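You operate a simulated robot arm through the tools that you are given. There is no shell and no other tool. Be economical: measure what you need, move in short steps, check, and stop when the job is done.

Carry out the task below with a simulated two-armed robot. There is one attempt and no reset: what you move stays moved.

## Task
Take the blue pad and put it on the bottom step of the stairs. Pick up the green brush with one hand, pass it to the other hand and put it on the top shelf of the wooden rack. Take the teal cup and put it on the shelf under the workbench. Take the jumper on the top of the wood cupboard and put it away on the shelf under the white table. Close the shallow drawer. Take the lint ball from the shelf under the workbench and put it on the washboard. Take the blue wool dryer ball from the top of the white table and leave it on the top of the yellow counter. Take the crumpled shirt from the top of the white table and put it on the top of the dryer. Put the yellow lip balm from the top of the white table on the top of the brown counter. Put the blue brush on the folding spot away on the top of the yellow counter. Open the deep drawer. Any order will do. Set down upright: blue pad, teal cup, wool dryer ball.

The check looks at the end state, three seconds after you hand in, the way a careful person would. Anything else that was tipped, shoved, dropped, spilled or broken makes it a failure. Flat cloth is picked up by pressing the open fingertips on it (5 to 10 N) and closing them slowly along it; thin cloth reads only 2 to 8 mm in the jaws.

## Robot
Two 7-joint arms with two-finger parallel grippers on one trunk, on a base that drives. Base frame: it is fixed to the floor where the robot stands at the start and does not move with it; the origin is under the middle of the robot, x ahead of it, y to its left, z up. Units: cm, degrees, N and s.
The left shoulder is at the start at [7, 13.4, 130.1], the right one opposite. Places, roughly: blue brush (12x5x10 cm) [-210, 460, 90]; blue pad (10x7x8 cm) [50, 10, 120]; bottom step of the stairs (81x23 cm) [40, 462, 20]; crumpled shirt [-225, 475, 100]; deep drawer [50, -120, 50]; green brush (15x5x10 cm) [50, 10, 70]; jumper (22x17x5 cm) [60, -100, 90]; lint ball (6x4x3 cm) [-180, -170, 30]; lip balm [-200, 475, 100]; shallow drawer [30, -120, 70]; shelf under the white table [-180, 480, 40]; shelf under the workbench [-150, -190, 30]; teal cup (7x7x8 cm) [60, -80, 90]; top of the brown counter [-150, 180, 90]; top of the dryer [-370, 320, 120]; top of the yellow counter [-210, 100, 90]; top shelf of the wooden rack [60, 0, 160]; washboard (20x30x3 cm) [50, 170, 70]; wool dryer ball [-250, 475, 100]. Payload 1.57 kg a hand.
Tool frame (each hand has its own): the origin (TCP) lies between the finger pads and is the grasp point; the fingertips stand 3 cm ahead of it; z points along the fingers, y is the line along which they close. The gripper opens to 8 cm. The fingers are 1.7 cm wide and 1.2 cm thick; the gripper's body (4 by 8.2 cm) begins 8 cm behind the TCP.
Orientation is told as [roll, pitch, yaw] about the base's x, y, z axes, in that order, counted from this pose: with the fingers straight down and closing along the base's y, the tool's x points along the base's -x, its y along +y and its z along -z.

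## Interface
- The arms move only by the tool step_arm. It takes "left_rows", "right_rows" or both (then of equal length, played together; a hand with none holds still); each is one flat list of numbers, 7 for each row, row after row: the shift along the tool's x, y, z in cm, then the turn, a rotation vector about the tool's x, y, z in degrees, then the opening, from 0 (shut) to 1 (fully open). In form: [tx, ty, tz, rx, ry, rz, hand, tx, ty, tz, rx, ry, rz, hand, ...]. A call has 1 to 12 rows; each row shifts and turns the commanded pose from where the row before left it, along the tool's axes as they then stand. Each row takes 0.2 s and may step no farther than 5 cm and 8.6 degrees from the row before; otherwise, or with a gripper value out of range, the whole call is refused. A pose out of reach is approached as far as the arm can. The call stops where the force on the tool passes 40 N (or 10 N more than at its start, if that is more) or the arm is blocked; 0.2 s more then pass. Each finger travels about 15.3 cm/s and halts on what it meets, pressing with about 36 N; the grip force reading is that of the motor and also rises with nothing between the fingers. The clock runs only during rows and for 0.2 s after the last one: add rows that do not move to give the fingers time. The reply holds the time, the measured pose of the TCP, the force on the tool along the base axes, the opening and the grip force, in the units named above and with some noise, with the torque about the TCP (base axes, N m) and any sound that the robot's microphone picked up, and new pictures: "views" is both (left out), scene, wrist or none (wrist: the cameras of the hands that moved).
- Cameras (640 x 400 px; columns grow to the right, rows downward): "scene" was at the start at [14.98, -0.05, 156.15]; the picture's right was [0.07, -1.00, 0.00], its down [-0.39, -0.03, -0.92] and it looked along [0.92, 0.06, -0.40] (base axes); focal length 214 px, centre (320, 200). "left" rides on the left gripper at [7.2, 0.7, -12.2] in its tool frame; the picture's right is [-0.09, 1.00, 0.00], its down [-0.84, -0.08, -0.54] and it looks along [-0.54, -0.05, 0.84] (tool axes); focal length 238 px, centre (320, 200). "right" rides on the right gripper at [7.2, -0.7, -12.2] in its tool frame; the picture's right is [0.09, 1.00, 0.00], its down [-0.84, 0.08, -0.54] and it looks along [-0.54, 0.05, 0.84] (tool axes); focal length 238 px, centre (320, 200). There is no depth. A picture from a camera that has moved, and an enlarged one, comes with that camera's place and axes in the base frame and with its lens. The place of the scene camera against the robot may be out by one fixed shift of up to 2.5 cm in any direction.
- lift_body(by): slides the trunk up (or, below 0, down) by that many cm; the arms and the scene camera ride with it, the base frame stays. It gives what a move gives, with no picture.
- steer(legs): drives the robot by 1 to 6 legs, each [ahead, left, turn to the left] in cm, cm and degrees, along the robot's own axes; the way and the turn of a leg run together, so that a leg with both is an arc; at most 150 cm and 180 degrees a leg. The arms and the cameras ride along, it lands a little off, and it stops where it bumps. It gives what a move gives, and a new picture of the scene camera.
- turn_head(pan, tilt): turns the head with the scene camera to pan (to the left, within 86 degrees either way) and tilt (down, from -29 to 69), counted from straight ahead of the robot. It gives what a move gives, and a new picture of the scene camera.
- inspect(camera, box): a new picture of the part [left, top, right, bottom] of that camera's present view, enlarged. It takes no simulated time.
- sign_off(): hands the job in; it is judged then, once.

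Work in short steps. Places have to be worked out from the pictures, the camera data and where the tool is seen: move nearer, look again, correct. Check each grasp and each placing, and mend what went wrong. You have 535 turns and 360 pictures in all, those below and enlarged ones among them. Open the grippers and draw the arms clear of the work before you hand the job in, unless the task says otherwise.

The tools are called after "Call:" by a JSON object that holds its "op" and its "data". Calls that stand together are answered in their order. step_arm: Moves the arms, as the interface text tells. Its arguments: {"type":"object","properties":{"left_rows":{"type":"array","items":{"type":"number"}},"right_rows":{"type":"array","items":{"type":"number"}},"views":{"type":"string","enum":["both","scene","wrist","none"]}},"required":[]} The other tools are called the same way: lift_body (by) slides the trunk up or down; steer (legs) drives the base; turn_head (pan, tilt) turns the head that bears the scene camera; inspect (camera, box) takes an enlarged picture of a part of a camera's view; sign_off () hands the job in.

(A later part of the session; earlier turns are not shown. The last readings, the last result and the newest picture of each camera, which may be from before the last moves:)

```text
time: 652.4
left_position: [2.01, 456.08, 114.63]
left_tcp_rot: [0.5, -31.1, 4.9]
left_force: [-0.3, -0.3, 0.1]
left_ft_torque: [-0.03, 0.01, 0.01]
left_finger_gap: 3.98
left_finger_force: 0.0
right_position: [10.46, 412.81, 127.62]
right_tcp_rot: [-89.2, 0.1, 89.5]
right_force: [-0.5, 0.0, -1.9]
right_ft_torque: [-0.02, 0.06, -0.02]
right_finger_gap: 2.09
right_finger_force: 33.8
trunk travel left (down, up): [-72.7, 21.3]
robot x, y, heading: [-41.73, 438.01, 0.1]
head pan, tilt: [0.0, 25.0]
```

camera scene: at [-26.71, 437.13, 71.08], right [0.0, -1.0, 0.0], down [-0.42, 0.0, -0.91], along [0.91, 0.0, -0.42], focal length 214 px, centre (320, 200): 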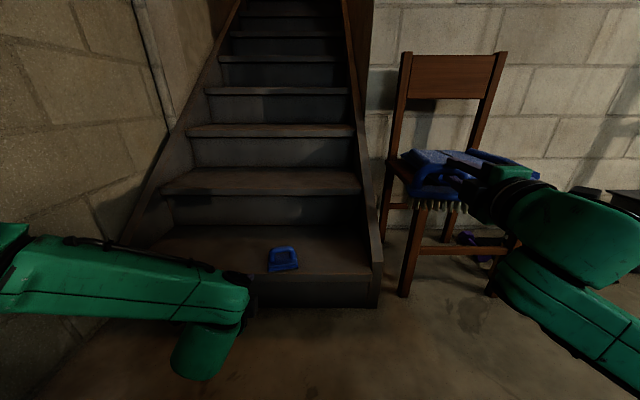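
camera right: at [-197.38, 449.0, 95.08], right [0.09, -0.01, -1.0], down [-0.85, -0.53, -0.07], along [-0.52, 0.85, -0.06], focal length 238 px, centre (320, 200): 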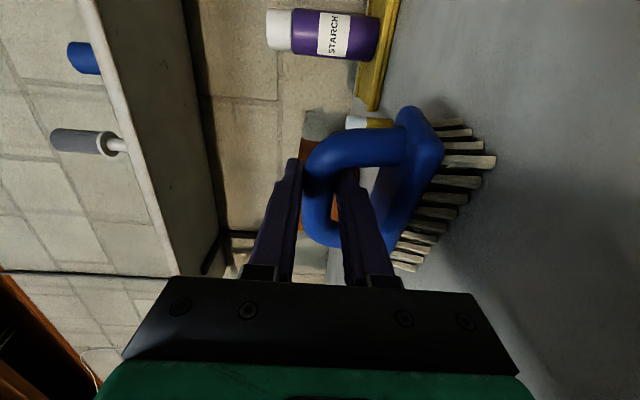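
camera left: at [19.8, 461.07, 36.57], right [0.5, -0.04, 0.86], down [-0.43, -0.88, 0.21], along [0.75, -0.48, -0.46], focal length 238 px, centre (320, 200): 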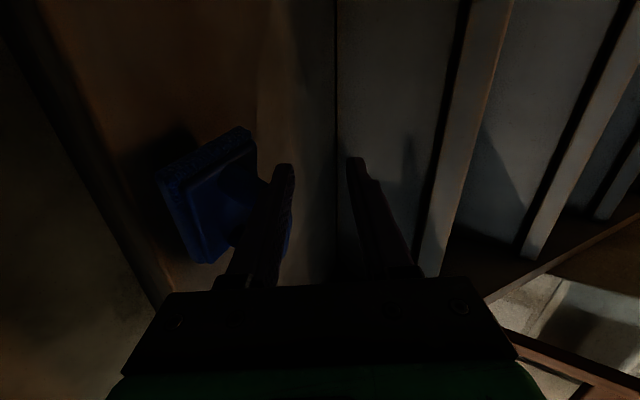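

For the yellow counter I use its south end, reachable from the open floor I know near (-200,-60). I drive down the lane, then west, and turn to face north.

Call:
{"op": "steer", "data": {"legs": [[0, 0, -90], [150, -18, 0], [150, 0, 0], [150, 0, 0], [45, 0, 0], [0, -150, 0]]}}

Call:
{"op": "steer", "data": {"legs": [[0, 0, -178]]}}

```text
refused: leg 2 is longer than a leg can be; nothing moved
```

```text
time: 660.1
left_position: [-85.23, 419.39, 114.73]
left_tcp_rot: [0.6, -31.3, -174.8]
left_force: [0.6, 0.0, 0.4]
left_ft_torque: [0.01, -0.01, 0.0]
left_finger_gap: 4.01
left_finger_force: 0.0
right_position: [-93.95, 462.51, 127.59]
right_tcp_rot: [-89.2, 0.0, -90.2]
right_force: [1.0, 0.3, -0.9]
right_ft_torque: [0.0, -0.05, 0.04]
right_finger_gap: 2.09
right_finger_force: 34.5
trunk travel left (down, up): [-72.7, 21.3]
robot x, y, heading: [-41.72, 437.87, -179.7]
head pan, tilt: [0.0, 25.0]
camera scene: at [-55.21, 437.02, 141.08], right [-0.01, 1.0, 0.0], down [0.42, 0.0, -0.91], along [-0.91, -0.01, -0.42], focal length 214 px, centre (320, 200)
```

scene: 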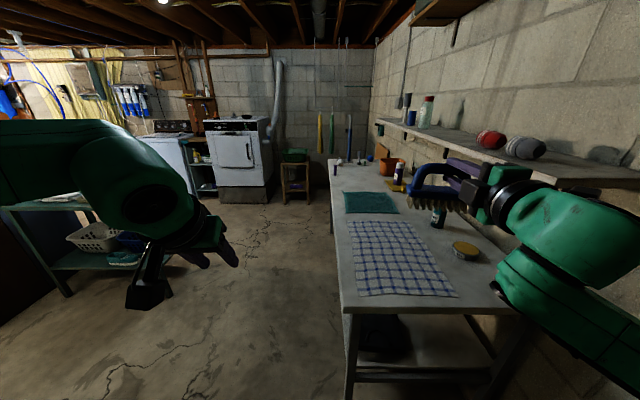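

The first call was refused (leg too long) and only the turn ran; nothing was touched. I turn on to face south and drive in shorter legs.

Call:
{"op": "steer", "data": {"legs": [[0, 0, 90], [140, -18, 0], [150, 0, 0], [150, 0, 0], [48, 0, 0], [0, -148, 0]]}}

Call:
{"op": "steer", "data": {"legs": [[0, 0, -178]]}}

```text
time: 691.1
left_position: [-117.22, -98.18, 114.88]
left_tcp_rot: [0.4, -31.6, -99.5]
left_force: [0.1, 0.7, 1.0]
left_ft_torque: [0.0, -0.03, -0.02]
left_finger_gap: 4.0
left_finger_force: 0.1
right_position: [-161.2, -95.46, 127.71]
right_tcp_rot: [-89.2, 0.0, -15.0]
right_force: [-0.7, -0.6, -1.7]
right_ft_torque: [0.05, -0.02, 0.01]
right_finger_gap: 2.1
right_finger_force: 34.8
trunk travel left (down, up): [-72.7, 21.3]
robot x, y, heading: [-123.92, -51.81, -104.5]
head pan, tilt: [0.0, 25.0]
stopped in leg 6: the robot was blocked; the commanded pose is now the measured one
camera scene: at [-126.83, -65.94, 141.09], right [-0.97, 0.25, 0.0], down [0.11, 0.41, -0.91], along [-0.22, -0.88, -0.42], focal length 214 px, centre (320, 200)
```

scene: 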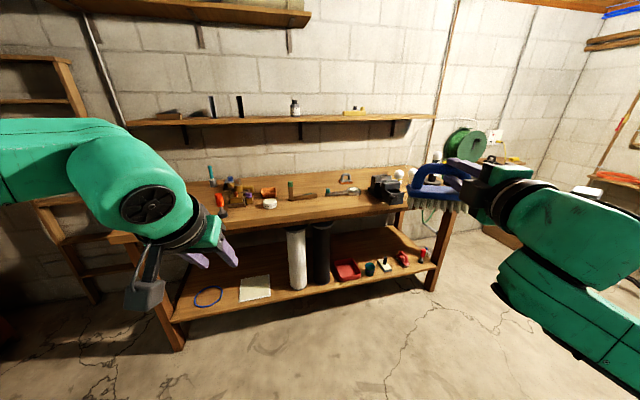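

```text
time: 694.2
left_position: [-152.11, -93.84, 114.19]
left_tcp_rot: [0.9, -30.7, -137.3]
left_force: [-0.5, 0.2, 0.6]
left_ft_torque: [0.0, -0.02, 0.02]
left_finger_gap: 4.02
left_finger_force: 0.0
right_position: [-185.37, -65.0, 127.06]
right_tcp_rot: [-88.9, -0.5, -52.6]
right_force: [-0.5, -0.4, -0.9]
right_ft_torque: [0.02, -0.02, 0.01]
right_finger_gap: 2.1
right_finger_force: 34.4
trunk travel left (down, up): [-72.7, 21.3]
robot x, y, heading: [-126.85, -52.01, -142.1]
head pan, tilt: [0.0, 25.0]
stopped in leg 1: the robot was blocked; the commanded pose is now the measured one
camera scene: at [-140.47, -62.64, 140.73], right [-0.62, 0.79, -0.01], down [0.35, 0.27, -0.9], along [-0.7, -0.56, -0.44], focal length 214 px, centre (320, 200)
```

scene: 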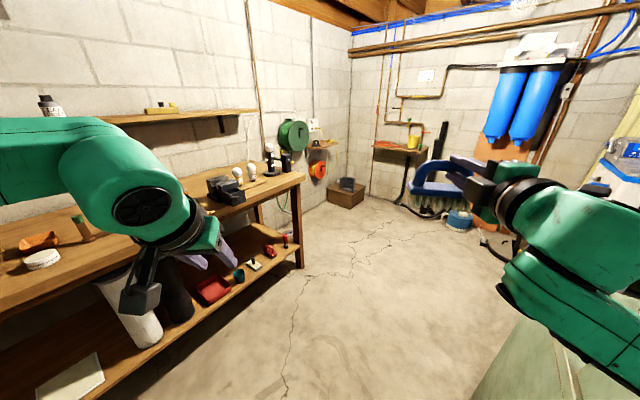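

The island reaches farther south than I thought and blocks at x≈-124. I move away from it, go west along y≈-90, and turn to face north.

Call:
{"op": "steer", "data": {"legs": [[0, 25, 0], [81, -36, 0], [0, 0, -127]]}}

```text
time: 695.3
left_position: [-157.97, -102.98, 112.16]
left_tcp_rot: [-3.9, -30.4, -144.7]
left_force: [-1.0, -2.1, -1.6]
left_ft_torque: [0.16, 0.03, -0.07]
left_finger_gap: 3.99
left_finger_force: 0.0
right_position: [-184.68, -68.96, 128.51]
right_tcp_rot: [-90.2, 5.4, -62.8]
right_force: [-1.5, -4.5, -3.2]
right_ft_torque: [-0.03, 0.09, -0.21]
right_finger_gap: 2.1
right_finger_force: 34.3
trunk travel left (down, up): [-72.7, 21.3]
robot x, y, heading: [-130.22, -60.35, -151.7]
head pan, tilt: [0.0, 25.0]
stopped in leg 1: the robot was blocked; the commanded pose is now the measured one
camera scene: at [-142.77, -70.36, 140.44], right [-0.47, 0.88, 0.01], down [0.38, 0.22, -0.9], along [-0.8, -0.42, -0.43], focal length 214 px, centre (320, 200)
```

scene: 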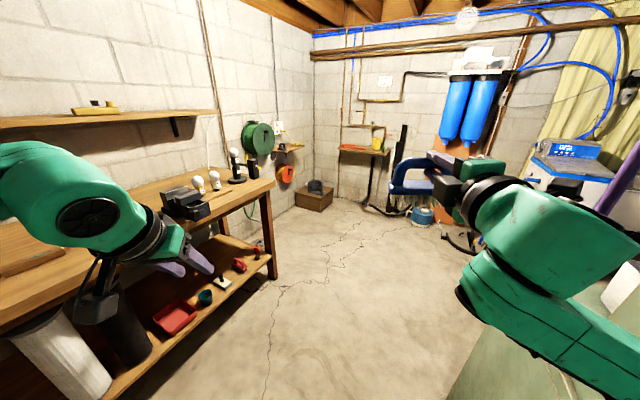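

The right elbow is caught against the island's side. I move straight east to free it.

Call:
{"op": "steer", "data": {"legs": [[-18, 9, 0]]}}

```text
time: 696.1
left_position: [-156.1, -101.11, 113.09]
left_tcp_rot: [-2.3, -30.7, -143.8]
left_force: [0.7, -0.3, 0.6]
left_ft_torque: [0.02, 0.0, 0.01]
left_finger_gap: 4.0
left_finger_force: 0.1
right_position: [-183.51, -67.63, 129.61]
right_tcp_rot: [-91.7, 3.7, -60.6]
right_force: [-0.3, 0.1, -1.7]
right_ft_torque: [0.02, -0.01, 0.0]
right_finger_gap: 2.1
right_finger_force: 34.3
trunk travel left (down, up): [-72.7, 21.3]
robot x, y, heading: [-129.13, -60.11, -149.9]
head pan, tilt: [0.0, 25.0]
stopped in leg 1: the robot was blocked; the commanded pose is now the measured one
camera scene: at [-141.92, -68.17, 140.85], right [-0.5, 0.86, 0.0], down [0.38, 0.22, -0.9], along [-0.78, -0.45, -0.43], focal length 214 px, centre (320, 200)
```

scene: 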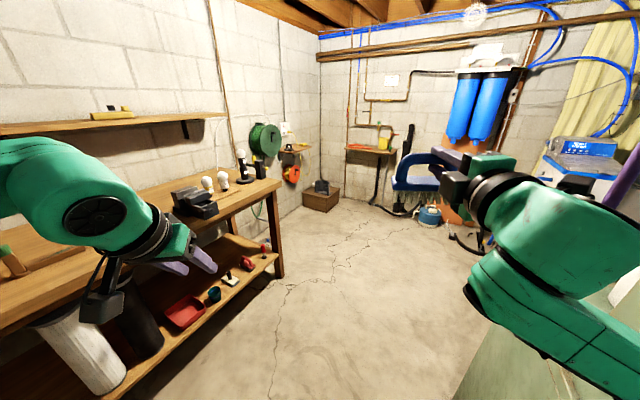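

I look to the robot's right side to see what it is caught on.

Call:
{"op": "turn_head", "data": {"pan": -70, "tilt": 35}}

```text
time: 697.5
left_position: [-156.3, -101.0, 113.06]
left_tcp_rot: [-2.5, -30.7, -144.0]
left_force: [0.3, 0.2, 0.4]
left_ft_torque: [0.01, 0.0, -0.01]
left_finger_gap: 4.02
left_finger_force: 0.0
right_position: [-183.68, -67.58, 129.28]
right_tcp_rot: [-91.5, 3.8, -60.8]
right_force: [0.3, -0.8, -1.7]
right_ft_torque: [0.06, -0.05, 0.03]
right_finger_gap: 2.08
right_finger_force: 34.2
trunk travel left (down, up): [-72.7, 21.3]
robot x, y, heading: [-128.77, -59.92, -150.3]
head pan, tilt: [-70.0, 35.0]
camera scene: at [-140.82, -58.05, 139.36], right [0.64, 0.77, 0.01], down [0.45, -0.36, -0.82], along [-0.62, 0.53, -0.58], focal length 214 px, centre (320, 200)
```

scene: 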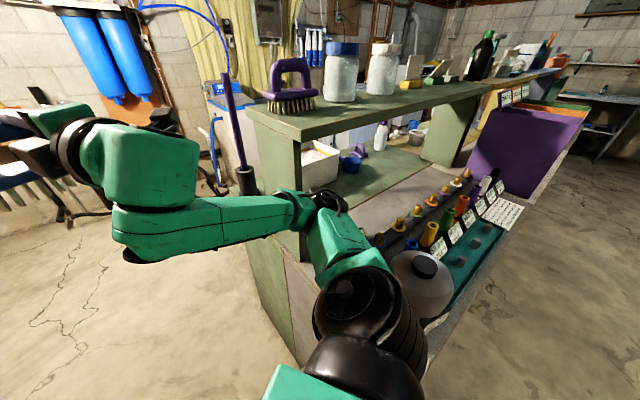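

The right elbow rests against the south post of the green hutch; nothing on the counter seems disturbed. I try easing off to the south-west by a few centimetres.

Call:
{"op": "steer", "data": {"legs": [[5, 4, 0]]}}

```text
time: 698.5
left_position: [-157.07, -106.03, 113.93]
left_tcp_rot: [-2.6, -31.8, -144.0]
left_force: [-0.7, 0.4, 0.3]
left_ft_torque: [0.02, 0.01, -0.01]
left_finger_gap: 4.01
left_finger_force: 0.0
right_position: [-184.21, -72.42, 130.29]
right_tcp_rot: [-92.6, 3.8, -61.1]
right_force: [0.6, -0.1, -2.1]
right_ft_torque: [0.02, -0.03, -0.01]
right_finger_gap: 2.08
right_finger_force: 34.2
trunk travel left (down, up): [-72.7, 21.3]
robot x, y, heading: [-130.77, -65.94, -150.1]
head pan, tilt: [-70.0, 35.0]
camera scene: at [-141.11, -62.81, 139.53], right [0.64, 0.77, 0.0], down [0.44, -0.37, -0.82], along [-0.63, 0.52, -0.57], focal length 214 px, centre (320, 200)
```

scene: 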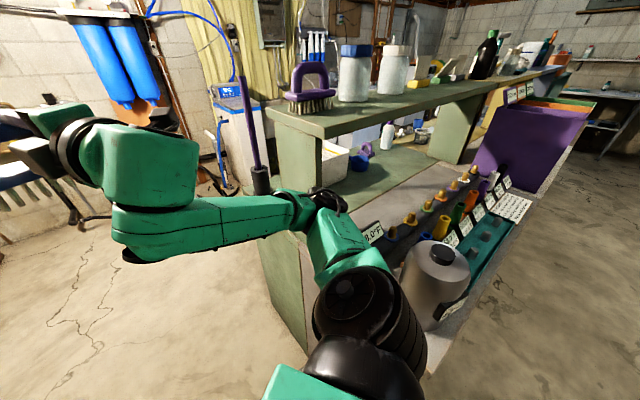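

It moves freely southward but the body is still slightly tilted, so the arm rests on something. I raise the trunk 6 cm and move further south-west.

Call:
{"op": "lift_body", "data": {"by": 6}}

Call:
{"op": "steer", "data": {"legs": [[8, 7, 0]]}}

```text
time: 699.5
left_position: [-157.35, -106.54, 119.66]
left_tcp_rot: [-2.5, -31.5, -143.9]
left_force: [0.5, -0.2, 0.2]
left_ft_torque: [-0.02, 0.0, -0.03]
left_finger_gap: 4.0
left_finger_force: 0.1
right_position: [-184.62, -72.85, 136.07]
right_tcp_rot: [-92.3, 3.9, -61.0]
right_force: [0.4, 1.0, -2.1]
right_ft_torque: [0.04, -0.02, 0.03]
right_finger_gap: 2.06
right_finger_force: 34.0
trunk travel left (down, up): [-78.7, 15.3]
robot x, y, heading: [-130.92, -65.74, -149.9]
head pan, tilt: [-70.0, 35.0]
```

```text
time: 700.7
left_position: [-160.48, -116.41, 119.9]
left_tcp_rot: [-2.6, -31.6, -144.1]
left_force: [0.1, 1.1, 0.2]
left_ft_torque: [0.01, 0.0, -0.01]
left_finger_gap: 4.0
left_finger_force: 0.1
right_position: [-187.69, -82.64, 136.17]
right_tcp_rot: [-92.3, 3.9, -61.1]
right_force: [-0.9, -0.4, -0.9]
right_ft_torque: [0.04, -0.04, -0.01]
right_finger_gap: 2.1
right_finger_force: 34.6
trunk travel left (down, up): [-78.7, 15.3]
robot x, y, heading: [-134.42, -75.61, -150.2]
head pan, tilt: [-70.0, 35.0]
camera scene: at [-144.6, -73.19, 145.51], right [0.64, 0.77, 0.0], down [0.44, -0.37, -0.82], along [-0.63, 0.53, -0.57], focal length 214 px, centre (320, 200)
```

scene: 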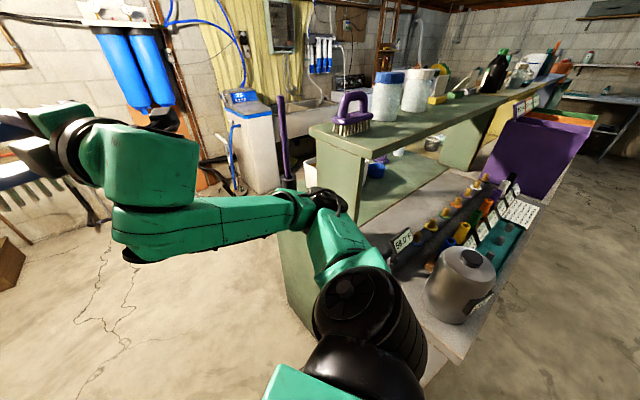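

The arm is free and the counter looks undisturbed. I go further south, west past the island's end, and turn to face north on its west side.

Call:
{"op": "steer", "data": {"legs": [[10, 17, 0], [70, -31, 0], [70, -31, 0], [0, 0, -120]]}}

Call:
{"op": "turn_head", "data": {"pan": -15, "tilt": 20}}

```text
time: 714.7
left_position: [-305.79, -64.61, 119.82]
left_tcp_rot: [-2.6, -31.5, 92.5]
left_force: [0.1, -0.4, -0.9]
left_ft_torque: [-0.05, 0.02, 0.01]
left_finger_gap: 4.01
left_finger_force: 0.1
right_position: [-262.66, -60.51, 136.06]
right_tcp_rot: [-92.3, 3.9, 175.4]
right_force: [0.0, -1.0, -1.1]
right_ft_torque: [-0.01, -0.01, -0.03]
right_finger_gap: 2.11
right_finger_force: 33.8
trunk travel left (down, up): [-78.7, 15.3]
robot x, y, heading: [-286.57, -108.96, 86.4]
head pan, tilt: [-70.0, 35.0]
camera scene: at [-276.85, -102.16, 145.5], right [0.28, -0.96, 0.0], down [-0.55, -0.16, -0.82], along [0.79, 0.23, -0.57], focal length 214 px, centre (320, 200)
```

scene: 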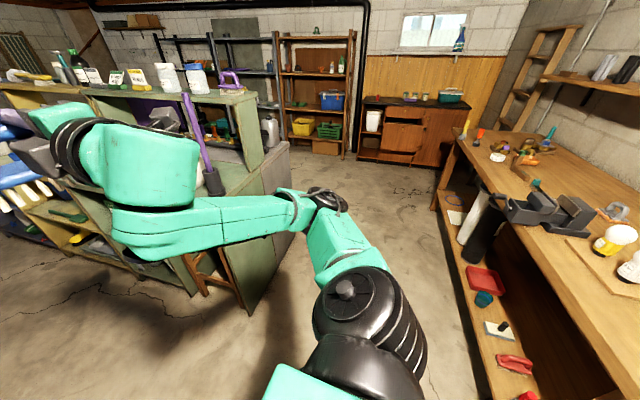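

```text
time: 716.0
left_position: [-305.72, -64.55, 119.7]
left_tcp_rot: [-2.6, -31.5, 92.6]
left_force: [0.3, 0.2, -0.4]
left_ft_torque: [0.01, 0.02, 0.01]
left_finger_gap: 4.0
left_finger_force: 0.1
right_position: [-262.61, -60.59, 136.09]
right_tcp_rot: [-92.3, 3.9, 175.4]
right_force: [-0.3, 0.5, -1.0]
right_ft_torque: [-0.06, -0.02, -0.01]
right_finger_gap: 2.11
right_finger_force: 34.1
trunk travel left (down, up): [-78.7, 15.3]
robot x, y, heading: [-286.18, -109.12, 86.4]
head pan, tilt: [-15.0, 20.0]
camera scene: at [-282.31, -95.82, 147.89], right [0.95, -0.32, 0.0], down [-0.11, -0.32, -0.94], along [0.3, 0.89, -0.34], focal length 214 px, centre (320, 200)
```

scene: 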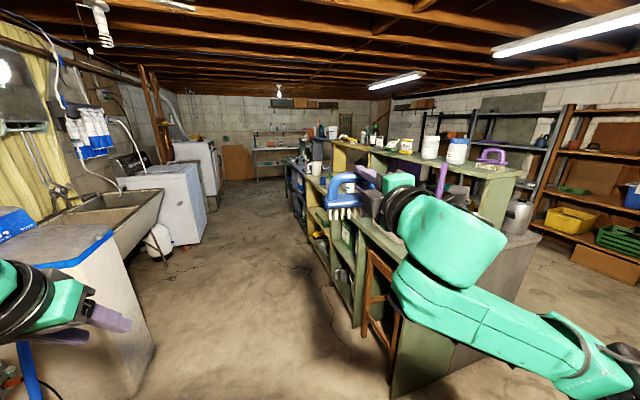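

Very clear view of the island's west side. Zoom to locate the yellow counter's surfaces.

Call:
{"op": "inspect", "data": {"camera": "scene", "box": [270, 110, 430, 210]}}

```text
4.00 times, centred on (350, 160) of scene
camera zoom: at [-282.31, -95.82, 147.89], right [0.95, -0.32, 0.0], down [-0.11, -0.32, -0.94], along [0.3, 0.89, -0.34], focal length 858 px, centre (200, 360)
```

zoom: 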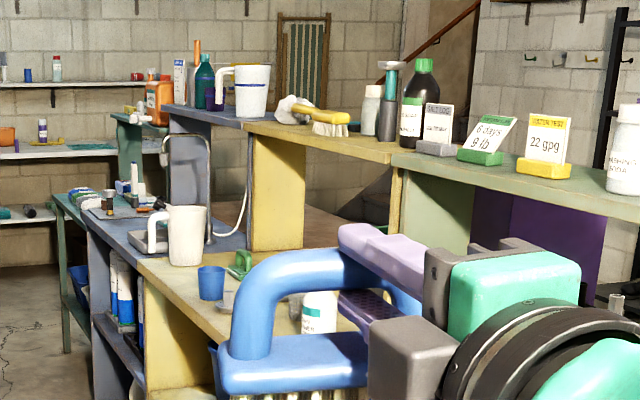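

The yellow counter: low top (z≈89) with its front edge at x≈-223, y≈60–143, hutch set back behind. I drive north along the corridor to y≈100 and turn to face it.

Call:
{"op": "steer", "data": {"legs": [[0, 8, 3.6], [145, 0, 0], [62, 0, 0], [0, 0, -90]]}}

```text
time: 730.9
left_position: [-250.84, 125.51, 119.74]
left_tcp_rot: [-2.7, -31.5, 7.3]
left_force: [-0.3, -1.1, -0.2]
left_ft_torque: [-0.02, 0.02, -0.02]
left_finger_gap: 3.98
left_finger_force: 0.1
right_position: [-243.19, 82.97, 136.12]
right_tcp_rot: [-92.3, 4.0, 90.2]
right_force: [0.9, -0.5, -1.3]
right_ft_torque: [-0.05, 0.0, -0.01]
right_finger_gap: 2.08
right_finger_force: 34.0
trunk travel left (down, up): [-78.7, 15.3]
robot x, y, heading: [-293.09, 102.43, 1.3]
head pan, tilt: [-15.0, 20.0]
camera scene: at [-278.6, 99.66, 147.89], right [-0.24, -0.97, 0.0], down [-0.33, 0.08, -0.94], along [0.91, -0.22, -0.34], focal length 214 px, centre (320, 200)
```

scene: 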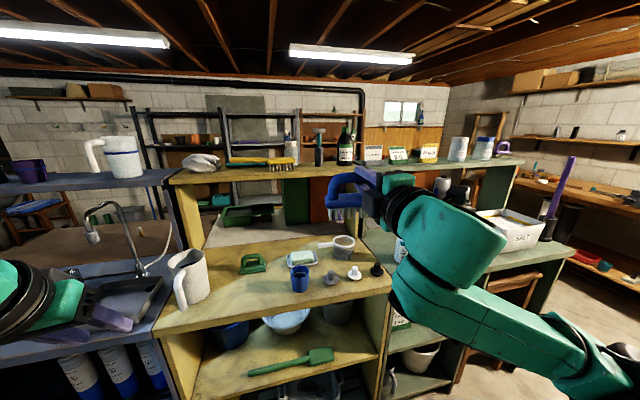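

I see a free spot on the yellow top between the jug (y≈128) and the blue cup (y≈92): target brush centre (-216,104.5). I retract the left hand, then align the right hand and lower.

Call:
{"op": "step_arm", "data": {"left_rows": [0, 0, 0, 0, 7.7, 0, 0.5, 0, 0, 0, 0, 7.7, 0, 0.5, 0, 0, 0, 0, 7.7, 0, 0.5, 0, 0, 0, 0, 7.7, 0, 0.5, 4, 0, 0, 0, 0, 0, 0.5, 4, 0, 0, 0, 0, 0, 0.5, 4, 0, 0, 0, 0, 0, 0.5], "views": "none"}}

Call:
{"op": "steer", "data": {"legs": [[0, 21.5, -1.3], [22, 0, 0]]}}

Call:
{"op": "lift_body", "data": {"by": -28}}

Call:
{"op": "inspect", "data": {"camera": "right", "box": [0, 0, 640, 400]}}

```text
time: 732.5
left_position: [-263.22, 124.52, 119.78]
left_tcp_rot: [-2.2, -0.8, 5.9]
left_force: [0.1, 0.1, 0.5]
left_ft_torque: [0.0, 0.01, 0.02]
left_finger_gap: 4.01
left_finger_force: 0.0
right_position: [-243.35, 82.97, 136.12]
right_tcp_rot: [-92.4, 3.9, 90.2]
right_force: [-0.2, -0.4, -1.2]
right_ft_torque: [0.01, 0.02, -0.02]
right_finger_gap: 2.11
right_finger_force: 34.0
trunk travel left (down, up): [-78.7, 15.3]
robot x, y, heading: [-293.25, 102.74, 1.3]
head pan, tilt: [-15.0, 20.0]
```

```text
time: 735.4
left_position: [-241.37, 145.42, 119.79]
left_tcp_rot: [-2.1, -0.9, 4.6]
left_force: [0.1, -0.5, -1.1]
left_ft_torque: [-0.03, -0.01, -0.01]
left_finger_gap: 4.01
left_finger_force: 0.1
right_position: [-222.44, 103.44, 136.13]
right_tcp_rot: [-92.4, 3.9, 88.9]
right_force: [-0.8, -0.4, -1.1]
right_ft_torque: [-0.01, 0.03, -0.03]
right_finger_gap: 2.12
right_finger_force: 34.3
trunk travel left (down, up): [-78.7, 15.3]
robot x, y, heading: [-271.76, 124.15, -0.2]
head pan, tilt: [-15.0, 20.0]
camera scene: at [-257.52, 120.99, 147.92], right [-0.26, -0.97, 0.0], down [-0.33, 0.09, -0.94], along [0.91, -0.25, -0.34], focal length 214 px, centre (320, 200)
```

scene: 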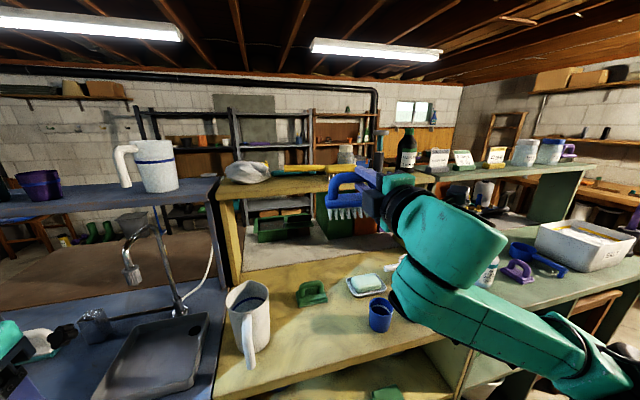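

```text
time: 738.2
left_position: [-241.13, 145.45, 91.79]
left_tcp_rot: [-2.1, -0.7, 4.6]
left_force: [-0.7, 0.2, -0.2]
left_ft_torque: [-0.03, 0.0, 0.01]
left_finger_gap: 4.0
left_finger_force: 0.1
right_position: [-222.26, 103.45, 108.03]
right_tcp_rot: [-92.3, 3.9, 88.8]
right_force: [0.5, 0.1, -1.3]
right_ft_torque: [-0.03, 0.02, -0.05]
right_finger_gap: 2.1
right_finger_force: 34.7
trunk travel left (down, up): [-50.7, 43.3]
robot x, y, heading: [-271.9, 124.11, -0.1]
head pan, tilt: [-15.0, 20.0]
```

```text
1.00 times, centred on (320, 200) of right
camera zoom: at [-234.67, 96.38, 108.74], right [0.04, -0.16, -0.99], down [-0.52, 0.84, -0.16], along [0.85, 0.52, -0.05], focal length 238 px, centre (320, 200)
```

zoom: 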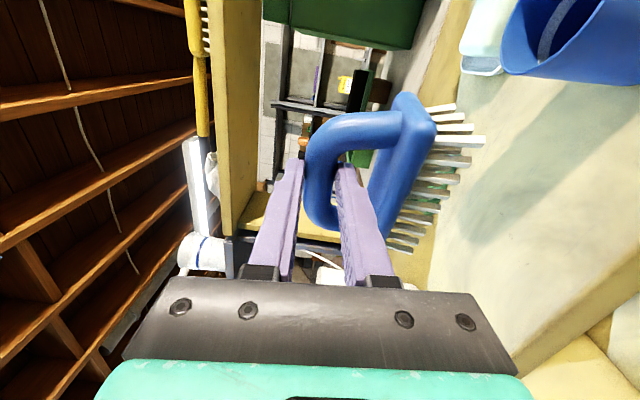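

Cup is 2 cm beyond the brush's end; I shift 1.5 left and 4.5 ahead, then lower until contact.

Call:
{"op": "steer", "data": {"legs": [[4.5, 1.5, 0]]}}

Call:
{"op": "lift_body", "data": {"by": -8.5}}

Call:
{"op": "lift_body", "data": {"by": -1}}

Call:
{"op": "lift_body", "data": {"by": -0.7}}

```text
time: 739.2
left_position: [-236.55, 146.92, 91.74]
left_tcp_rot: [-2.2, -0.6, 4.6]
left_force: [-0.4, -0.5, 0.2]
left_ft_torque: [-0.02, 0.04, -0.02]
left_finger_gap: 3.99
left_finger_force: 0.0
right_position: [-217.66, 104.96, 108.07]
right_tcp_rot: [-92.3, 3.8, 88.9]
right_force: [0.3, 0.8, -1.4]
right_ft_torque: [-0.02, 0.05, 0.01]
right_finger_gap: 2.09
right_finger_force: 34.2
trunk travel left (down, up): [-50.7, 43.3]
robot x, y, heading: [-267.22, 125.97, -0.1]
head pan, tilt: [-15.0, 20.0]
camera scene: at [-252.63, 122.52, 119.88], right [-0.26, -0.97, 0.0], down [-0.33, 0.09, -0.94], along [0.91, -0.24, -0.34], focal length 214 px, centre (320, 200)
```

scene: 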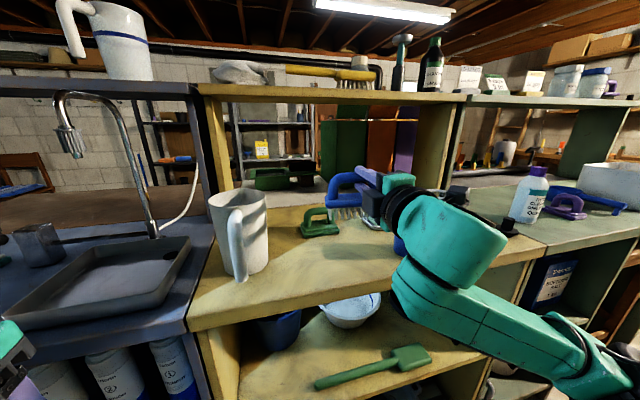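

```text
time: 740.4
left_position: [-236.8, 146.99, 83.19]
left_tcp_rot: [-2.2, -0.8, 4.5]
left_force: [-0.6, 0.8, -0.6]
left_ft_torque: [0.02, 0.0, -0.04]
left_finger_gap: 4.02
left_finger_force: 0.1
right_position: [-217.75, 104.93, 99.68]
right_tcp_rot: [-92.3, 3.9, 88.9]
right_force: [0.3, -0.2, -1.1]
right_ft_torque: [0.0, 0.01, 0.01]
right_finger_gap: 2.09
right_finger_force: 34.5
trunk travel left (down, up): [-42.2, 51.8]
robot x, y, heading: [-267.6, 125.63, -0.1]
head pan, tilt: [-15.0, 20.0]
```

```text
time: 741.0
left_position: [-236.59, 146.94, 82.32]
left_tcp_rot: [-2.2, -0.8, 4.6]
left_force: [0.3, -1.0, -0.1]
left_ft_torque: [-0.01, 0.03, 0.01]
left_finger_gap: 4.01
left_finger_force: 0.1
right_position: [-217.7, 104.93, 98.59]
right_tcp_rot: [-92.3, 3.9, 88.9]
right_force: [-0.1, 0.3, -0.6]
right_ft_torque: [0.08, 0.0, 0.01]
right_finger_gap: 2.1
right_finger_force: 33.7
trunk travel left (down, up): [-41.2, 52.8]
robot x, y, heading: [-267.59, 125.62, 0.1]
head pan, tilt: [-15.0, 20.0]
```

```text
time: 741.5
left_position: [-236.87, 146.9, 81.73]
left_tcp_rot: [-2.3, -0.9, 4.6]
left_force: [-0.1, -0.1, -0.4]
left_ft_torque: [-0.01, 0.0, 0.0]
left_finger_gap: 3.96
left_finger_force: 0.0
right_position: [-217.92, 104.71, 98.3]
right_tcp_rot: [-92.9, 3.7, 88.7]
right_force: [0.8, -6.5, 20.0]
right_ft_torque: [0.94, -0.61, -0.22]
right_finger_gap: 2.13
right_finger_force: 34.9
trunk travel left (down, up): [-40.5, 53.5]
robot x, y, heading: [-267.45, 125.42, -0.1]
head pan, tilt: [-15.0, 20.0]
```

Contact. Ease 0.3 cm, open slightly, and withdraw along the fingers.

Call:
{"op": "lift_body", "data": {"by": 0.3}}

Call:
{"op": "step_arm", "data": {"right_rows": [0, 0, 0, 0, 0, 0, 0.36, 0, 0, 0, 0, 0, 0, 0.43, 0, 0, 0, 0, 0, 0, 0.43, 0, 0, -2, 0, 0, 0, 0.43, 0, 0, -3, 0, 0, 0, 0.43, 0, 0, -3, 0, 0, 0, 0.43], "views": "wrist"}}

```text
time: 742.0
left_position: [-236.74, 146.99, 81.91]
left_tcp_rot: [-2.2, -0.8, 4.6]
left_force: [-0.8, -0.4, 0.8]
left_ft_torque: [-0.01, 0.01, 0.06]
left_finger_gap: 4.02
left_finger_force: 0.0
right_position: [-217.96, 104.91, 98.38]
right_tcp_rot: [-92.5, 3.9, 88.9]
right_force: [-0.4, -6.3, 15.4]
right_ft_torque: [0.7, -0.41, -0.18]
right_finger_gap: 2.15
right_finger_force: 33.8
trunk travel left (down, up): [-40.8, 53.2]
robot x, y, heading: [-267.53, 125.34, -0.0]
head pan, tilt: [-15.0, 20.0]
```

```text
time: 743.4
left_position: [-236.69, 146.96, 81.78]
left_tcp_rot: [-2.1, -0.8, 4.6]
left_force: [-0.4, 0.0, -0.2]
left_ft_torque: [-0.01, -0.02, -0.02]
left_finger_gap: 3.98
left_finger_force: 0.0
right_position: [-219.9, 105.04, 98.14]
right_tcp_rot: [-92.3, 4.1, 88.9]
right_force: [0.9, 0.0, 0.4]
right_ft_torque: [-0.06, 0.02, 0.01]
right_finger_gap: 3.43
right_finger_force: 0.0
right hand out of reach, approached as far as the arm can: row 5, 6
trunk travel left (down, up): [-40.8, 53.2]
robot x, y, heading: [-267.49, 125.65, -0.2]
head pan, tilt: [-15.0, 20.0]
camera right: at [-232.21, 98.02, 98.7], right [0.04, -0.16, -0.99], down [-0.52, 0.84, -0.16], along [0.85, 0.52, -0.05], focal length 238 px, centre (320, 200)
```

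right: 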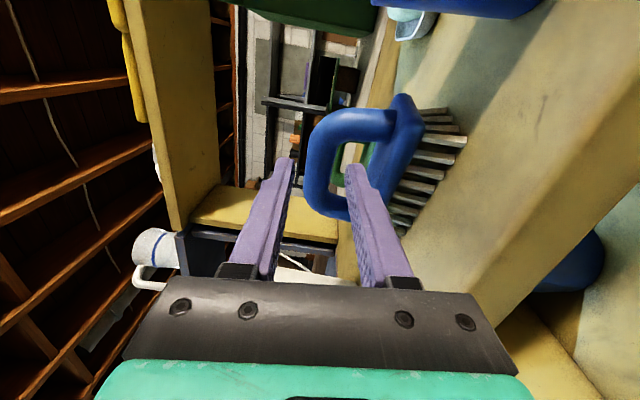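

The brush stands on the yellow counter. Drive straight back to clear it and verify.

Call:
{"op": "steer", "data": {"legs": [[-24, 0, 0]]}}

```text
time: 745.2
left_position: [-260.93, 146.95, 81.79]
left_tcp_rot: [-2.2, -0.7, 4.4]
left_force: [-0.3, 0.2, -0.6]
left_ft_torque: [-0.01, 0.0, 0.0]
left_finger_gap: 3.99
left_finger_force: 0.0
right_position: [-244.08, 104.97, 98.14]
right_tcp_rot: [-92.4, 3.9, 88.7]
right_force: [0.4, 0.2, 0.4]
right_ft_torque: [0.0, 0.02, 0.0]
right_finger_gap: 3.45
right_finger_force: 0.1
trunk travel left (down, up): [-40.8, 53.2]
robot x, y, heading: [-291.77, 125.46, -0.4]
head pan, tilt: [-15.0, 20.0]
camera scene: at [-277.05, 122.54, 110.0], right [-0.26, -0.96, 0.0], down [-0.33, 0.09, -0.94], along [0.91, -0.25, -0.34], focal length 214 px, centre (320, 200)
```

scene: 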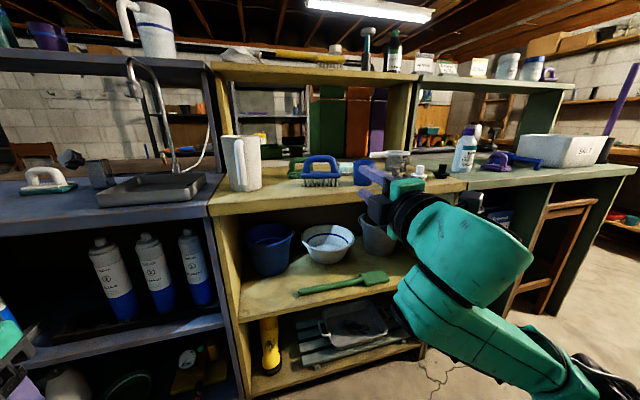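

Brush done. Now the ball with the right hand. I unroll the right hand to a normal steep pitch and raise the trunk for travelling.

Call:
{"op": "step_arm", "data": {"right_rows": [0, 0, 0, 0, 0, 8.5, 1, 0, 0, 0, 0, 0, 8.5, 1, 0, 0, 0, 0, 0, 8.5, 1, 0, 0, 0, 0, 0, 8.5, 1, 0, 0, 0, 0, 0, 8.5, 1, 0, 0, 0, 0, 0, 8.5, 1, 0, 0, 0, 0, 0, 8.5, 1, 0, 0, 0, 0, 0, 8.5, 1, 0, 0, 0, 0, 0, 8.5, 1, 0, 0, 0, 0, 0, 8.5, 1, 0, 0, 0, 0, 0, 4, 1], "views": "none"}}

Call:
{"op": "lift_body", "data": {"by": 40}}

Call:
{"op": "step_arm", "data": {"right_rows": [0, 0, -1, 0, 8, 0, 1, 0, 0, -1, 0, 8, 0, 1, 0, 0, -1, 0, 8, 0, 1, 0, 0, -1, 0, 8, 0, 1, 0, 0, 0, 0, 8, 0, 1, 0, 0, 0, 0, 8, 0, 1, 0, 0, 0, 0, 8, 0, 1], "views": "none"}}

```text
time: 747.6
left_position: [-260.79, 146.93, 81.92]
left_tcp_rot: [-2.2, -0.7, 4.4]
left_force: [0.2, -0.1, 0.7]
left_ft_torque: [-0.01, -0.01, 0.03]
left_finger_gap: 4.0
left_finger_force: 0.0
right_position: [-244.05, 104.92, 98.04]
right_tcp_rot: [-115.8, -84.7, 114.6]
right_force: [-0.1, -0.5, -0.1]
right_ft_torque: [0.01, 0.02, -0.02]
right_finger_gap: 7.97
right_finger_force: 0.0
trunk travel left (down, up): [-40.8, 53.2]
robot x, y, heading: [-291.68, 125.62, -0.1]
head pan, tilt: [-15.0, 20.0]
```

```text
time: 751.5
left_position: [-260.86, 146.87, 121.8]
left_tcp_rot: [-2.1, -0.7, 4.4]
left_force: [0.3, -0.2, 0.8]
left_ft_torque: [-0.03, -0.03, 0.01]
left_finger_gap: 4.0
left_finger_force: 0.1
right_position: [-244.25, 104.91, 138.05]
right_tcp_rot: [-115.5, -84.5, 114.1]
right_force: [0.1, -0.1, 0.4]
right_ft_torque: [-0.04, -0.01, 0.03]
right_finger_gap: 7.99
right_finger_force: 0.1
trunk travel left (down, up): [-80.8, 13.2]
robot x, y, heading: [-291.74, 125.78, -0.2]
head pan, tilt: [-15.0, 20.0]
```

```text
time: 753.1
left_position: [-260.82, 147.02, 121.86]
left_tcp_rot: [-2.4, -0.7, 4.4]
left_force: [-0.8, 0.3, -0.3]
left_ft_torque: [-0.01, 0.02, 0.02]
left_finger_gap: 4.02
left_finger_force: 0.0
right_position: [-248.08, 105.31, 138.75]
right_tcp_rot: [-6.1, -36.1, 2.3]
right_force: [-0.9, 0.6, -0.6]
right_ft_torque: [-0.02, 0.03, -0.03]
right_finger_gap: 8.02
right_finger_force: 0.0
trunk travel left (down, up): [-80.8, 13.2]
robot x, y, heading: [-292.04, 125.59, -0.3]
head pan, tilt: [-15.0, 20.0]
```

Set the right hand's roll and yaw (+32°) for approaching the ball past the lamp pole, raise fully, and drive north to the white table.

Call:
{"op": "step_arm", "data": {"right_rows": [0, 0, 0, -6, 0, 0, 1, 0, 0, 0, -4.7, 0, -6.5, 1, 0, 0, 0, -4.7, 0, -6.5, 1, 0, 0, 0, -4.7, 0, -6.5, 1, 0, 0, 0, -4.7, 0, -6.5, 1], "views": "none"}}

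Call:
{"op": "lift_body", "data": {"by": 13}}

Call:
{"op": "steer", "data": {"legs": [[0, 0, 90], [150, 0, 0], [95, 0, 0], [0, -33, 0]]}}

```text
time: 754.3
left_position: [-260.73, 146.81, 121.85]
left_tcp_rot: [-2.2, -0.6, 4.5]
left_force: [-0.2, -0.7, 0.3]
left_ft_torque: [-0.04, -0.01, 0.01]
left_finger_gap: 3.99
left_finger_force: 0.1
right_position: [-248.06, 105.1, 138.65]
right_tcp_rot: [-0.3, -36.0, 34.7]
right_force: [0.1, 0.3, 0.3]
right_ft_torque: [-0.02, -0.03, 0.03]
right_finger_gap: 8.03
right_finger_force: 0.1
trunk travel left (down, up): [-80.8, 13.2]
robot x, y, heading: [-291.24, 125.5, -0.4]
head pan, tilt: [-15.0, 20.0]
```

```text
time: 755.8
left_position: [-260.8, 146.85, 134.82]
left_tcp_rot: [-2.3, -0.7, 4.4]
left_force: [0.1, 0.7, -0.2]
left_ft_torque: [-0.02, 0.03, 0.02]
left_finger_gap: 3.99
left_finger_force: 0.1
right_position: [-248.09, 105.03, 151.77]
right_tcp_rot: [-0.3, -36.1, 34.5]
right_force: [1.0, -0.1, -0.1]
right_ft_torque: [0.01, -0.02, 0.01]
right_finger_gap: 8.0
right_finger_force: 0.1
trunk travel left (down, up): [-93.8, 0.2]
robot x, y, heading: [-291.81, 125.87, -0.3]
head pan, tilt: [-15.0, 20.0]
```

```text
time: 773.5
left_position: [-284.42, 401.77, 134.77]
left_tcp_rot: [-2.5, -0.7, 96.1]
left_force: [-0.2, 0.3, -1.2]
left_ft_torque: [-0.01, 0.0, 0.01]
left_finger_gap: 3.99
left_finger_force: 0.0
right_position: [-243.01, 415.86, 151.91]
right_tcp_rot: [-0.6, -35.9, 126.4]
right_force: [0.4, -0.4, -0.1]
right_ft_torque: [-0.04, -0.04, 0.03]
right_finger_gap: 8.0
right_finger_force: 0.0
trunk travel left (down, up): [-93.8, 0.2]
robot x, y, heading: [-261.88, 371.52, 91.5]
head pan, tilt: [-15.0, 20.0]
camera scene: at [-259.5, 384.93, 163.0], right [0.97, -0.23, 0.0], down [-0.08, -0.33, -0.94], along [0.22, 0.91, -0.34], focal length 214 px, centre (320, 200)
```

scene: 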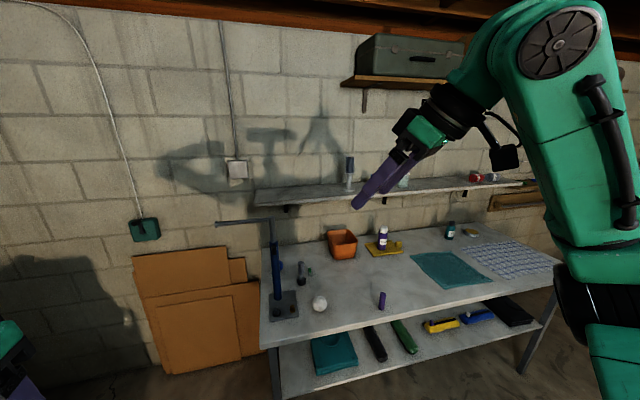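

The ball is behind the lamp pole as expected. I drive 45 ahead, lower the trunk 27, and look with the right wrist camera.

Call:
{"op": "steer", "data": {"legs": [[44.5, 0, -1.5]]}}

Call:
{"op": "lift_body", "data": {"by": -27}}

Call:
{"op": "inspect", "data": {"camera": "right", "box": [0, 0, 640, 400]}}

```text
time: 776.2
left_position: [-282.89, 448.16, 134.9]
left_tcp_rot: [-2.2, -0.9, 93.7]
left_force: [1.0, -0.4, -0.1]
left_ft_torque: [0.0, -0.02, -0.02]
left_finger_gap: 3.98
left_finger_force: 0.1
right_position: [-241.01, 460.29, 151.85]
right_tcp_rot: [-0.4, -36.1, 123.9]
right_force: [-0.5, -0.1, 0.5]
right_ft_torque: [0.02, -0.02, -0.04]
right_finger_gap: 7.98
right_finger_force: 0.1
trunk travel left (down, up): [-93.8, 0.2]
robot x, y, heading: [-262.23, 417.46, 88.9]
head pan, tilt: [-15.0, 20.0]
camera scene: at [-258.71, 430.17, 163.02], right [0.96, -0.28, 0.0], down [-0.09, -0.33, -0.94], along [0.26, 0.9, -0.34], focal length 214 px, centre (320, 200)
```

scene: 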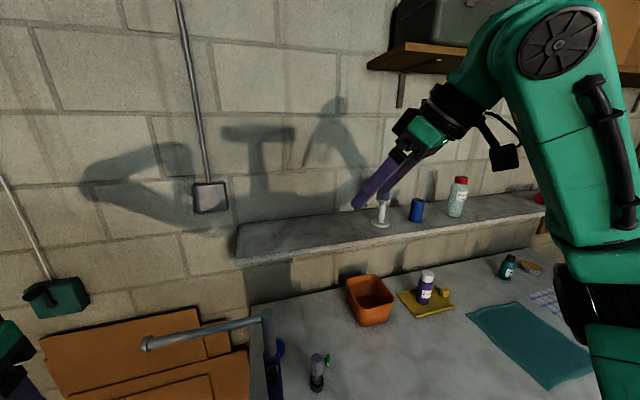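

```text
time: 779.0
left_position: [-282.92, 448.43, 107.95]
left_tcp_rot: [-2.2, -0.8, 93.7]
left_force: [0.7, -0.2, 0.1]
left_ft_torque: [0.01, 0.01, -0.05]
left_finger_gap: 4.02
left_finger_force: 0.1
right_position: [-240.93, 460.52, 124.67]
right_tcp_rot: [-0.4, -36.0, 123.8]
right_force: [0.2, 0.7, 0.7]
right_ft_torque: [0.0, -0.01, 0.03]
right_finger_gap: 8.0
right_finger_force: 0.0
trunk travel left (down, up): [-66.8, 27.2]
robot x, y, heading: [-261.97, 417.15, 89.0]
head pan, tilt: [-15.0, 20.0]
```

```text
1.00 times, centred on (320, 200) of right
camera zoom: at [-233.3, 449.97, 130.34], right [-0.79, -0.61, -0.06], down [-0.27, 0.25, 0.93], along [-0.56, 0.75, -0.36], focal length 238 px, centre (320, 200)
```

zoom: 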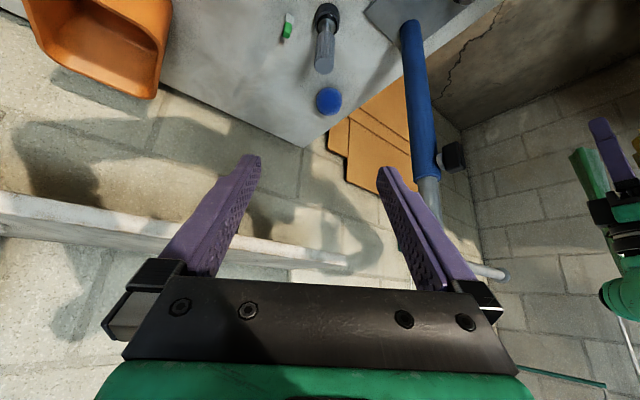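

Ball at (-259.3,483.9), Ø6.2 cm; the slanted path passes above the shaker and 13 cm beside the pole. I move most of the way.

Call:
{"op": "step_arm", "data": {"right_rows": [-0.3, 0.3, 3.9, 0, 0, 0, 1, -0.3, 0.3, 3.9, 0, 0, 0, 1, -0.3, 0.3, 3.9, 0, 0, 0, 1, -0.3, 0.3, 3.9, 0, 0, 0, 1, -0.3, 0.3, 3.9, 0, 0, 0, 1, -0.3, 0.3, 3.9, 0, 0, 0, 1, -0.3, 0.3, 3.9, 0, 0, 0, 1, -0.3, 0.2, 3.9, 0, 0, 0, 1], "views": "wrist"}}

```text
time: 780.8
left_position: [-282.98, 448.52, 107.79]
left_tcp_rot: [-2.3, -0.7, 93.6]
left_force: [0.4, -0.2, -0.2]
left_ft_torque: [-0.02, 0.02, -0.01]
left_finger_gap: 3.98
left_finger_force: 0.0
right_position: [-253.95, 476.24, 100.84]
right_tcp_rot: [-0.4, -36.1, 123.8]
right_force: [1.0, -0.4, 0.0]
right_ft_torque: [0.02, -0.03, 0.03]
right_finger_gap: 8.01
right_finger_force: 0.0
trunk travel left (down, up): [-66.8, 27.2]
robot x, y, heading: [-262.05, 416.87, 89.1]
head pan, tilt: [-15.0, 20.0]
camera right: at [-246.35, 465.68, 106.41], right [-0.79, -0.61, -0.06], down [-0.27, 0.25, 0.93], along [-0.56, 0.75, -0.36], focal length 238 px, centre (320, 200)
```

right: 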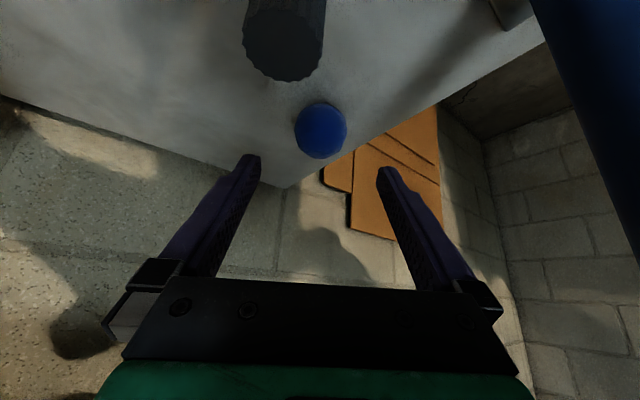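

The camera would strike the shaker on this line. I steepen the hand to ~18°, drive 4.5 ahead for reach, and re-centre above the ball.

Call:
{"op": "step_arm", "data": {"right_rows": [0, 0, -1, 0, 6, 0, 1, 0, 0, -1, 0, 6, 0, 1, 0, 0, 0, 0, 6, 0, 1], "views": "none"}}

Call:
{"op": "steer", "data": {"legs": [[4.5, 0, 0]]}}

Call:
{"op": "step_arm", "data": {"right_rows": [-1.3, 1.3, 0.8, 0, 0, 0, 1, -1.3, 1.3, 0.8, 0, 0, 0, 1], "views": "wrist"}}

```text
time: 781.6
left_position: [-283.09, 448.33, 107.76]
left_tcp_rot: [-2.3, -0.7, 93.7]
left_force: [-0.9, 0.0, 0.2]
left_ft_torque: [0.03, 0.01, 0.02]
left_finger_gap: 4.02
left_finger_force: 0.1
right_position: [-253.53, 475.31, 102.59]
right_tcp_rot: [-0.3, -18.1, 123.9]
right_force: [-0.3, -0.3, 0.1]
right_ft_torque: [-0.04, 0.0, 0.01]
right_finger_gap: 8.01
right_finger_force: 0.0
trunk travel left (down, up): [-66.8, 27.2]
robot x, y, heading: [-262.35, 417.17, 88.8]
head pan, tilt: [-15.0, 20.0]
```

```text
time: 782.5
left_position: [-282.86, 452.37, 107.96]
left_tcp_rot: [-2.2, -1.0, 93.8]
left_force: [0.0, -0.4, -0.1]
left_ft_torque: [0.04, -0.01, 0.0]
left_finger_gap: 4.0
left_finger_force: 0.1
right_position: [-253.46, 479.46, 102.85]
right_tcp_rot: [-0.5, -18.2, 123.8]
right_force: [-0.7, -0.5, -0.2]
right_ft_torque: [0.03, 0.0, 0.04]
right_finger_gap: 8.0
right_finger_force: 0.1
trunk travel left (down, up): [-66.8, 27.2]
robot x, y, heading: [-262.09, 421.66, 89.1]
head pan, tilt: [-15.0, 20.0]
camera scene: at [-258.64, 434.51, 136.04], right [0.96, -0.27, 0.0], down [-0.09, -0.33, -0.94], along [0.26, 0.9, -0.34], focal length 214 px, centre (320, 200)
```

scene: 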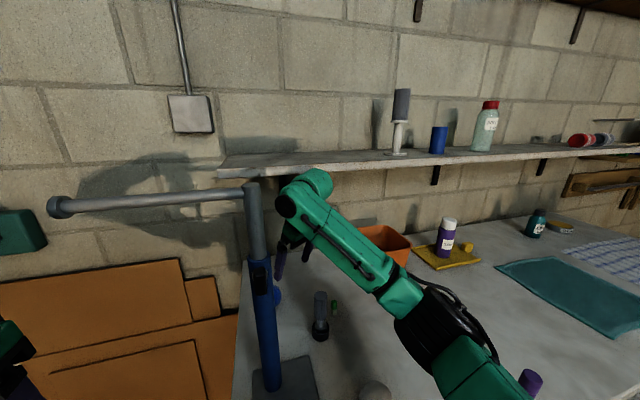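

```text
time: 783.1
left_position: [-283.05, 452.83, 107.85]
left_tcp_rot: [-2.4, -0.8, 93.8]
left_force: [-0.3, 0.3, 0.0]
left_ft_torque: [0.0, -0.07, 0.01]
left_finger_gap: 4.02
left_finger_force: 0.1
right_position: [-257.41, 480.86, 101.87]
right_tcp_rot: [-0.4, -18.1, 123.8]
right_force: [-1.0, -1.1, 0.5]
right_ft_torque: [-0.01, 0.01, 0.02]
right_finger_gap: 7.98
right_finger_force: 0.1
trunk travel left (down, up): [-66.8, 27.2]
robot x, y, heading: [-261.88, 421.46, 89.1]
head pan, tilt: [-15.0, 20.0]
camera right: at [-251.03, 472.26, 111.27], right [-0.78, -0.62, -0.03], down [-0.42, 0.48, 0.77], along [-0.47, 0.62, -0.63], focal length 238 px, centre (320, 200)
```

right: 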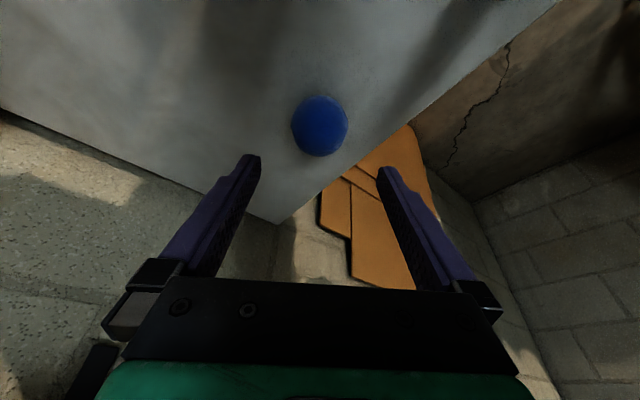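

Centred. Descend 13 cm along the fingers around the ball.

Call:
{"op": "step_arm", "data": {"right_rows": [-0.1, 0, 3.3, 0, 0, 0, 1, -0.1, 0, 3.3, 0, 0, 0, 1, -0.1, 0, 3.3, 0, 0, 0, 1, -0.1, 0, 3.0, 0, 0, 0, 1], "views": "wrist"}}

```text
time: 784.1
left_position: [-282.9, 452.79, 107.91]
left_tcp_rot: [-2.3, -0.7, 93.8]
left_force: [-0.2, -0.2, -0.8]
left_ft_torque: [0.0, -0.02, -0.02]
left_finger_gap: 3.99
left_finger_force: 0.2
right_position: [-259.55, 484.75, 89.76]
right_tcp_rot: [-0.4, -18.0, 123.8]
right_force: [-0.1, 0.3, 0.4]
right_ft_torque: [-0.02, 0.01, 0.02]
right_finger_gap: 7.99
right_finger_force: 0.1
trunk travel left (down, up): [-66.8, 27.2]
robot x, y, heading: [-261.94, 421.69, 89.1]
head pan, tilt: [-15.0, 20.0]
camera right: at [-253.25, 476.12, 99.15], right [-0.78, -0.63, -0.03], down [-0.42, 0.48, 0.77], along [-0.47, 0.62, -0.63], focal length 238 px, centre (320, 200)
```

right: 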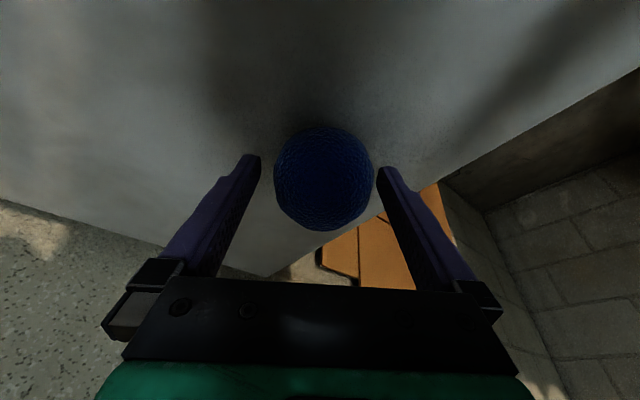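

The ball is between the fingers. Close and lift.

Call:
{"op": "step_arm", "data": {"right_rows": [0, 0, 0, 0, 0, 0, 0.8, 0, 0, 0, 0, 0, 0, 0.5, 0, 0, 0, 0, 0, 0, 0.3, 0, 0, 0, 0, 0, 0, 0.3], "views": "none"}}

Call:
{"op": "lift_body", "data": {"by": 20}}

Call:
{"op": "inspect", "data": {"camera": "right", "box": [0, 0, 640, 400]}}

```text
time: 785.1
left_position: [-282.91, 452.77, 107.89]
left_tcp_rot: [-2.2, -0.8, 93.9]
left_force: [0.4, 0.1, 0.3]
left_ft_torque: [0.0, -0.01, 0.01]
left_finger_gap: 4.01
left_finger_force: 0.1
right_position: [-259.46, 484.7, 89.81]
right_tcp_rot: [-0.2, -18.1, 123.7]
right_force: [0.0, -0.7, 0.0]
right_ft_torque: [-0.01, 0.0, 0.02]
right_finger_gap: 5.8
right_finger_force: 35.8
trunk travel left (down, up): [-66.8, 27.2]
robot x, y, heading: [-261.77, 421.79, 88.9]
head pan, tilt: [-15.0, 20.0]
```

```text
time: 787.2
left_position: [-282.88, 452.66, 127.86]
left_tcp_rot: [-2.2, -0.8, 93.8]
left_force: [-0.1, 0.3, -0.1]
left_ft_torque: [0.01, -0.02, 0.0]
left_finger_gap: 3.99
left_finger_force: 0.1
right_position: [-259.54, 484.73, 109.84]
right_tcp_rot: [-0.3, -18.1, 123.8]
right_force: [-0.2, -0.5, -1.1]
right_ft_torque: [-0.02, 0.01, -0.03]
right_finger_gap: 5.8
right_finger_force: 35.9
trunk travel left (down, up): [-86.8, 7.2]
robot x, y, heading: [-262.21, 421.46, 88.8]
head pan, tilt: [-15.0, 20.0]
```

```text
1.00 times, centred on (320, 200) of right
camera zoom: at [-253.21, 476.08, 119.19], right [-0.78, -0.63, -0.03], down [-0.42, 0.48, 0.77], along [-0.47, 0.62, -0.63], focal length 238 px, centre (320, 200)
```

zoom: 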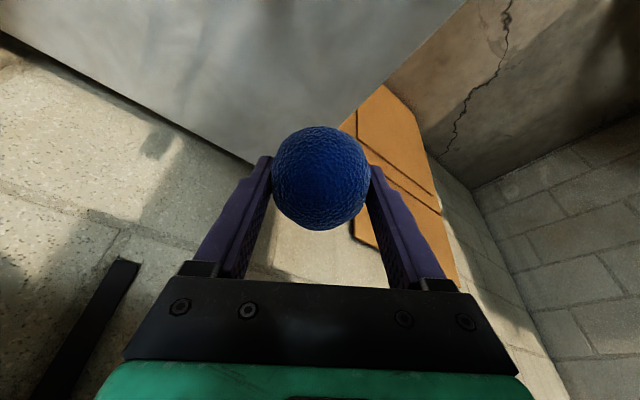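

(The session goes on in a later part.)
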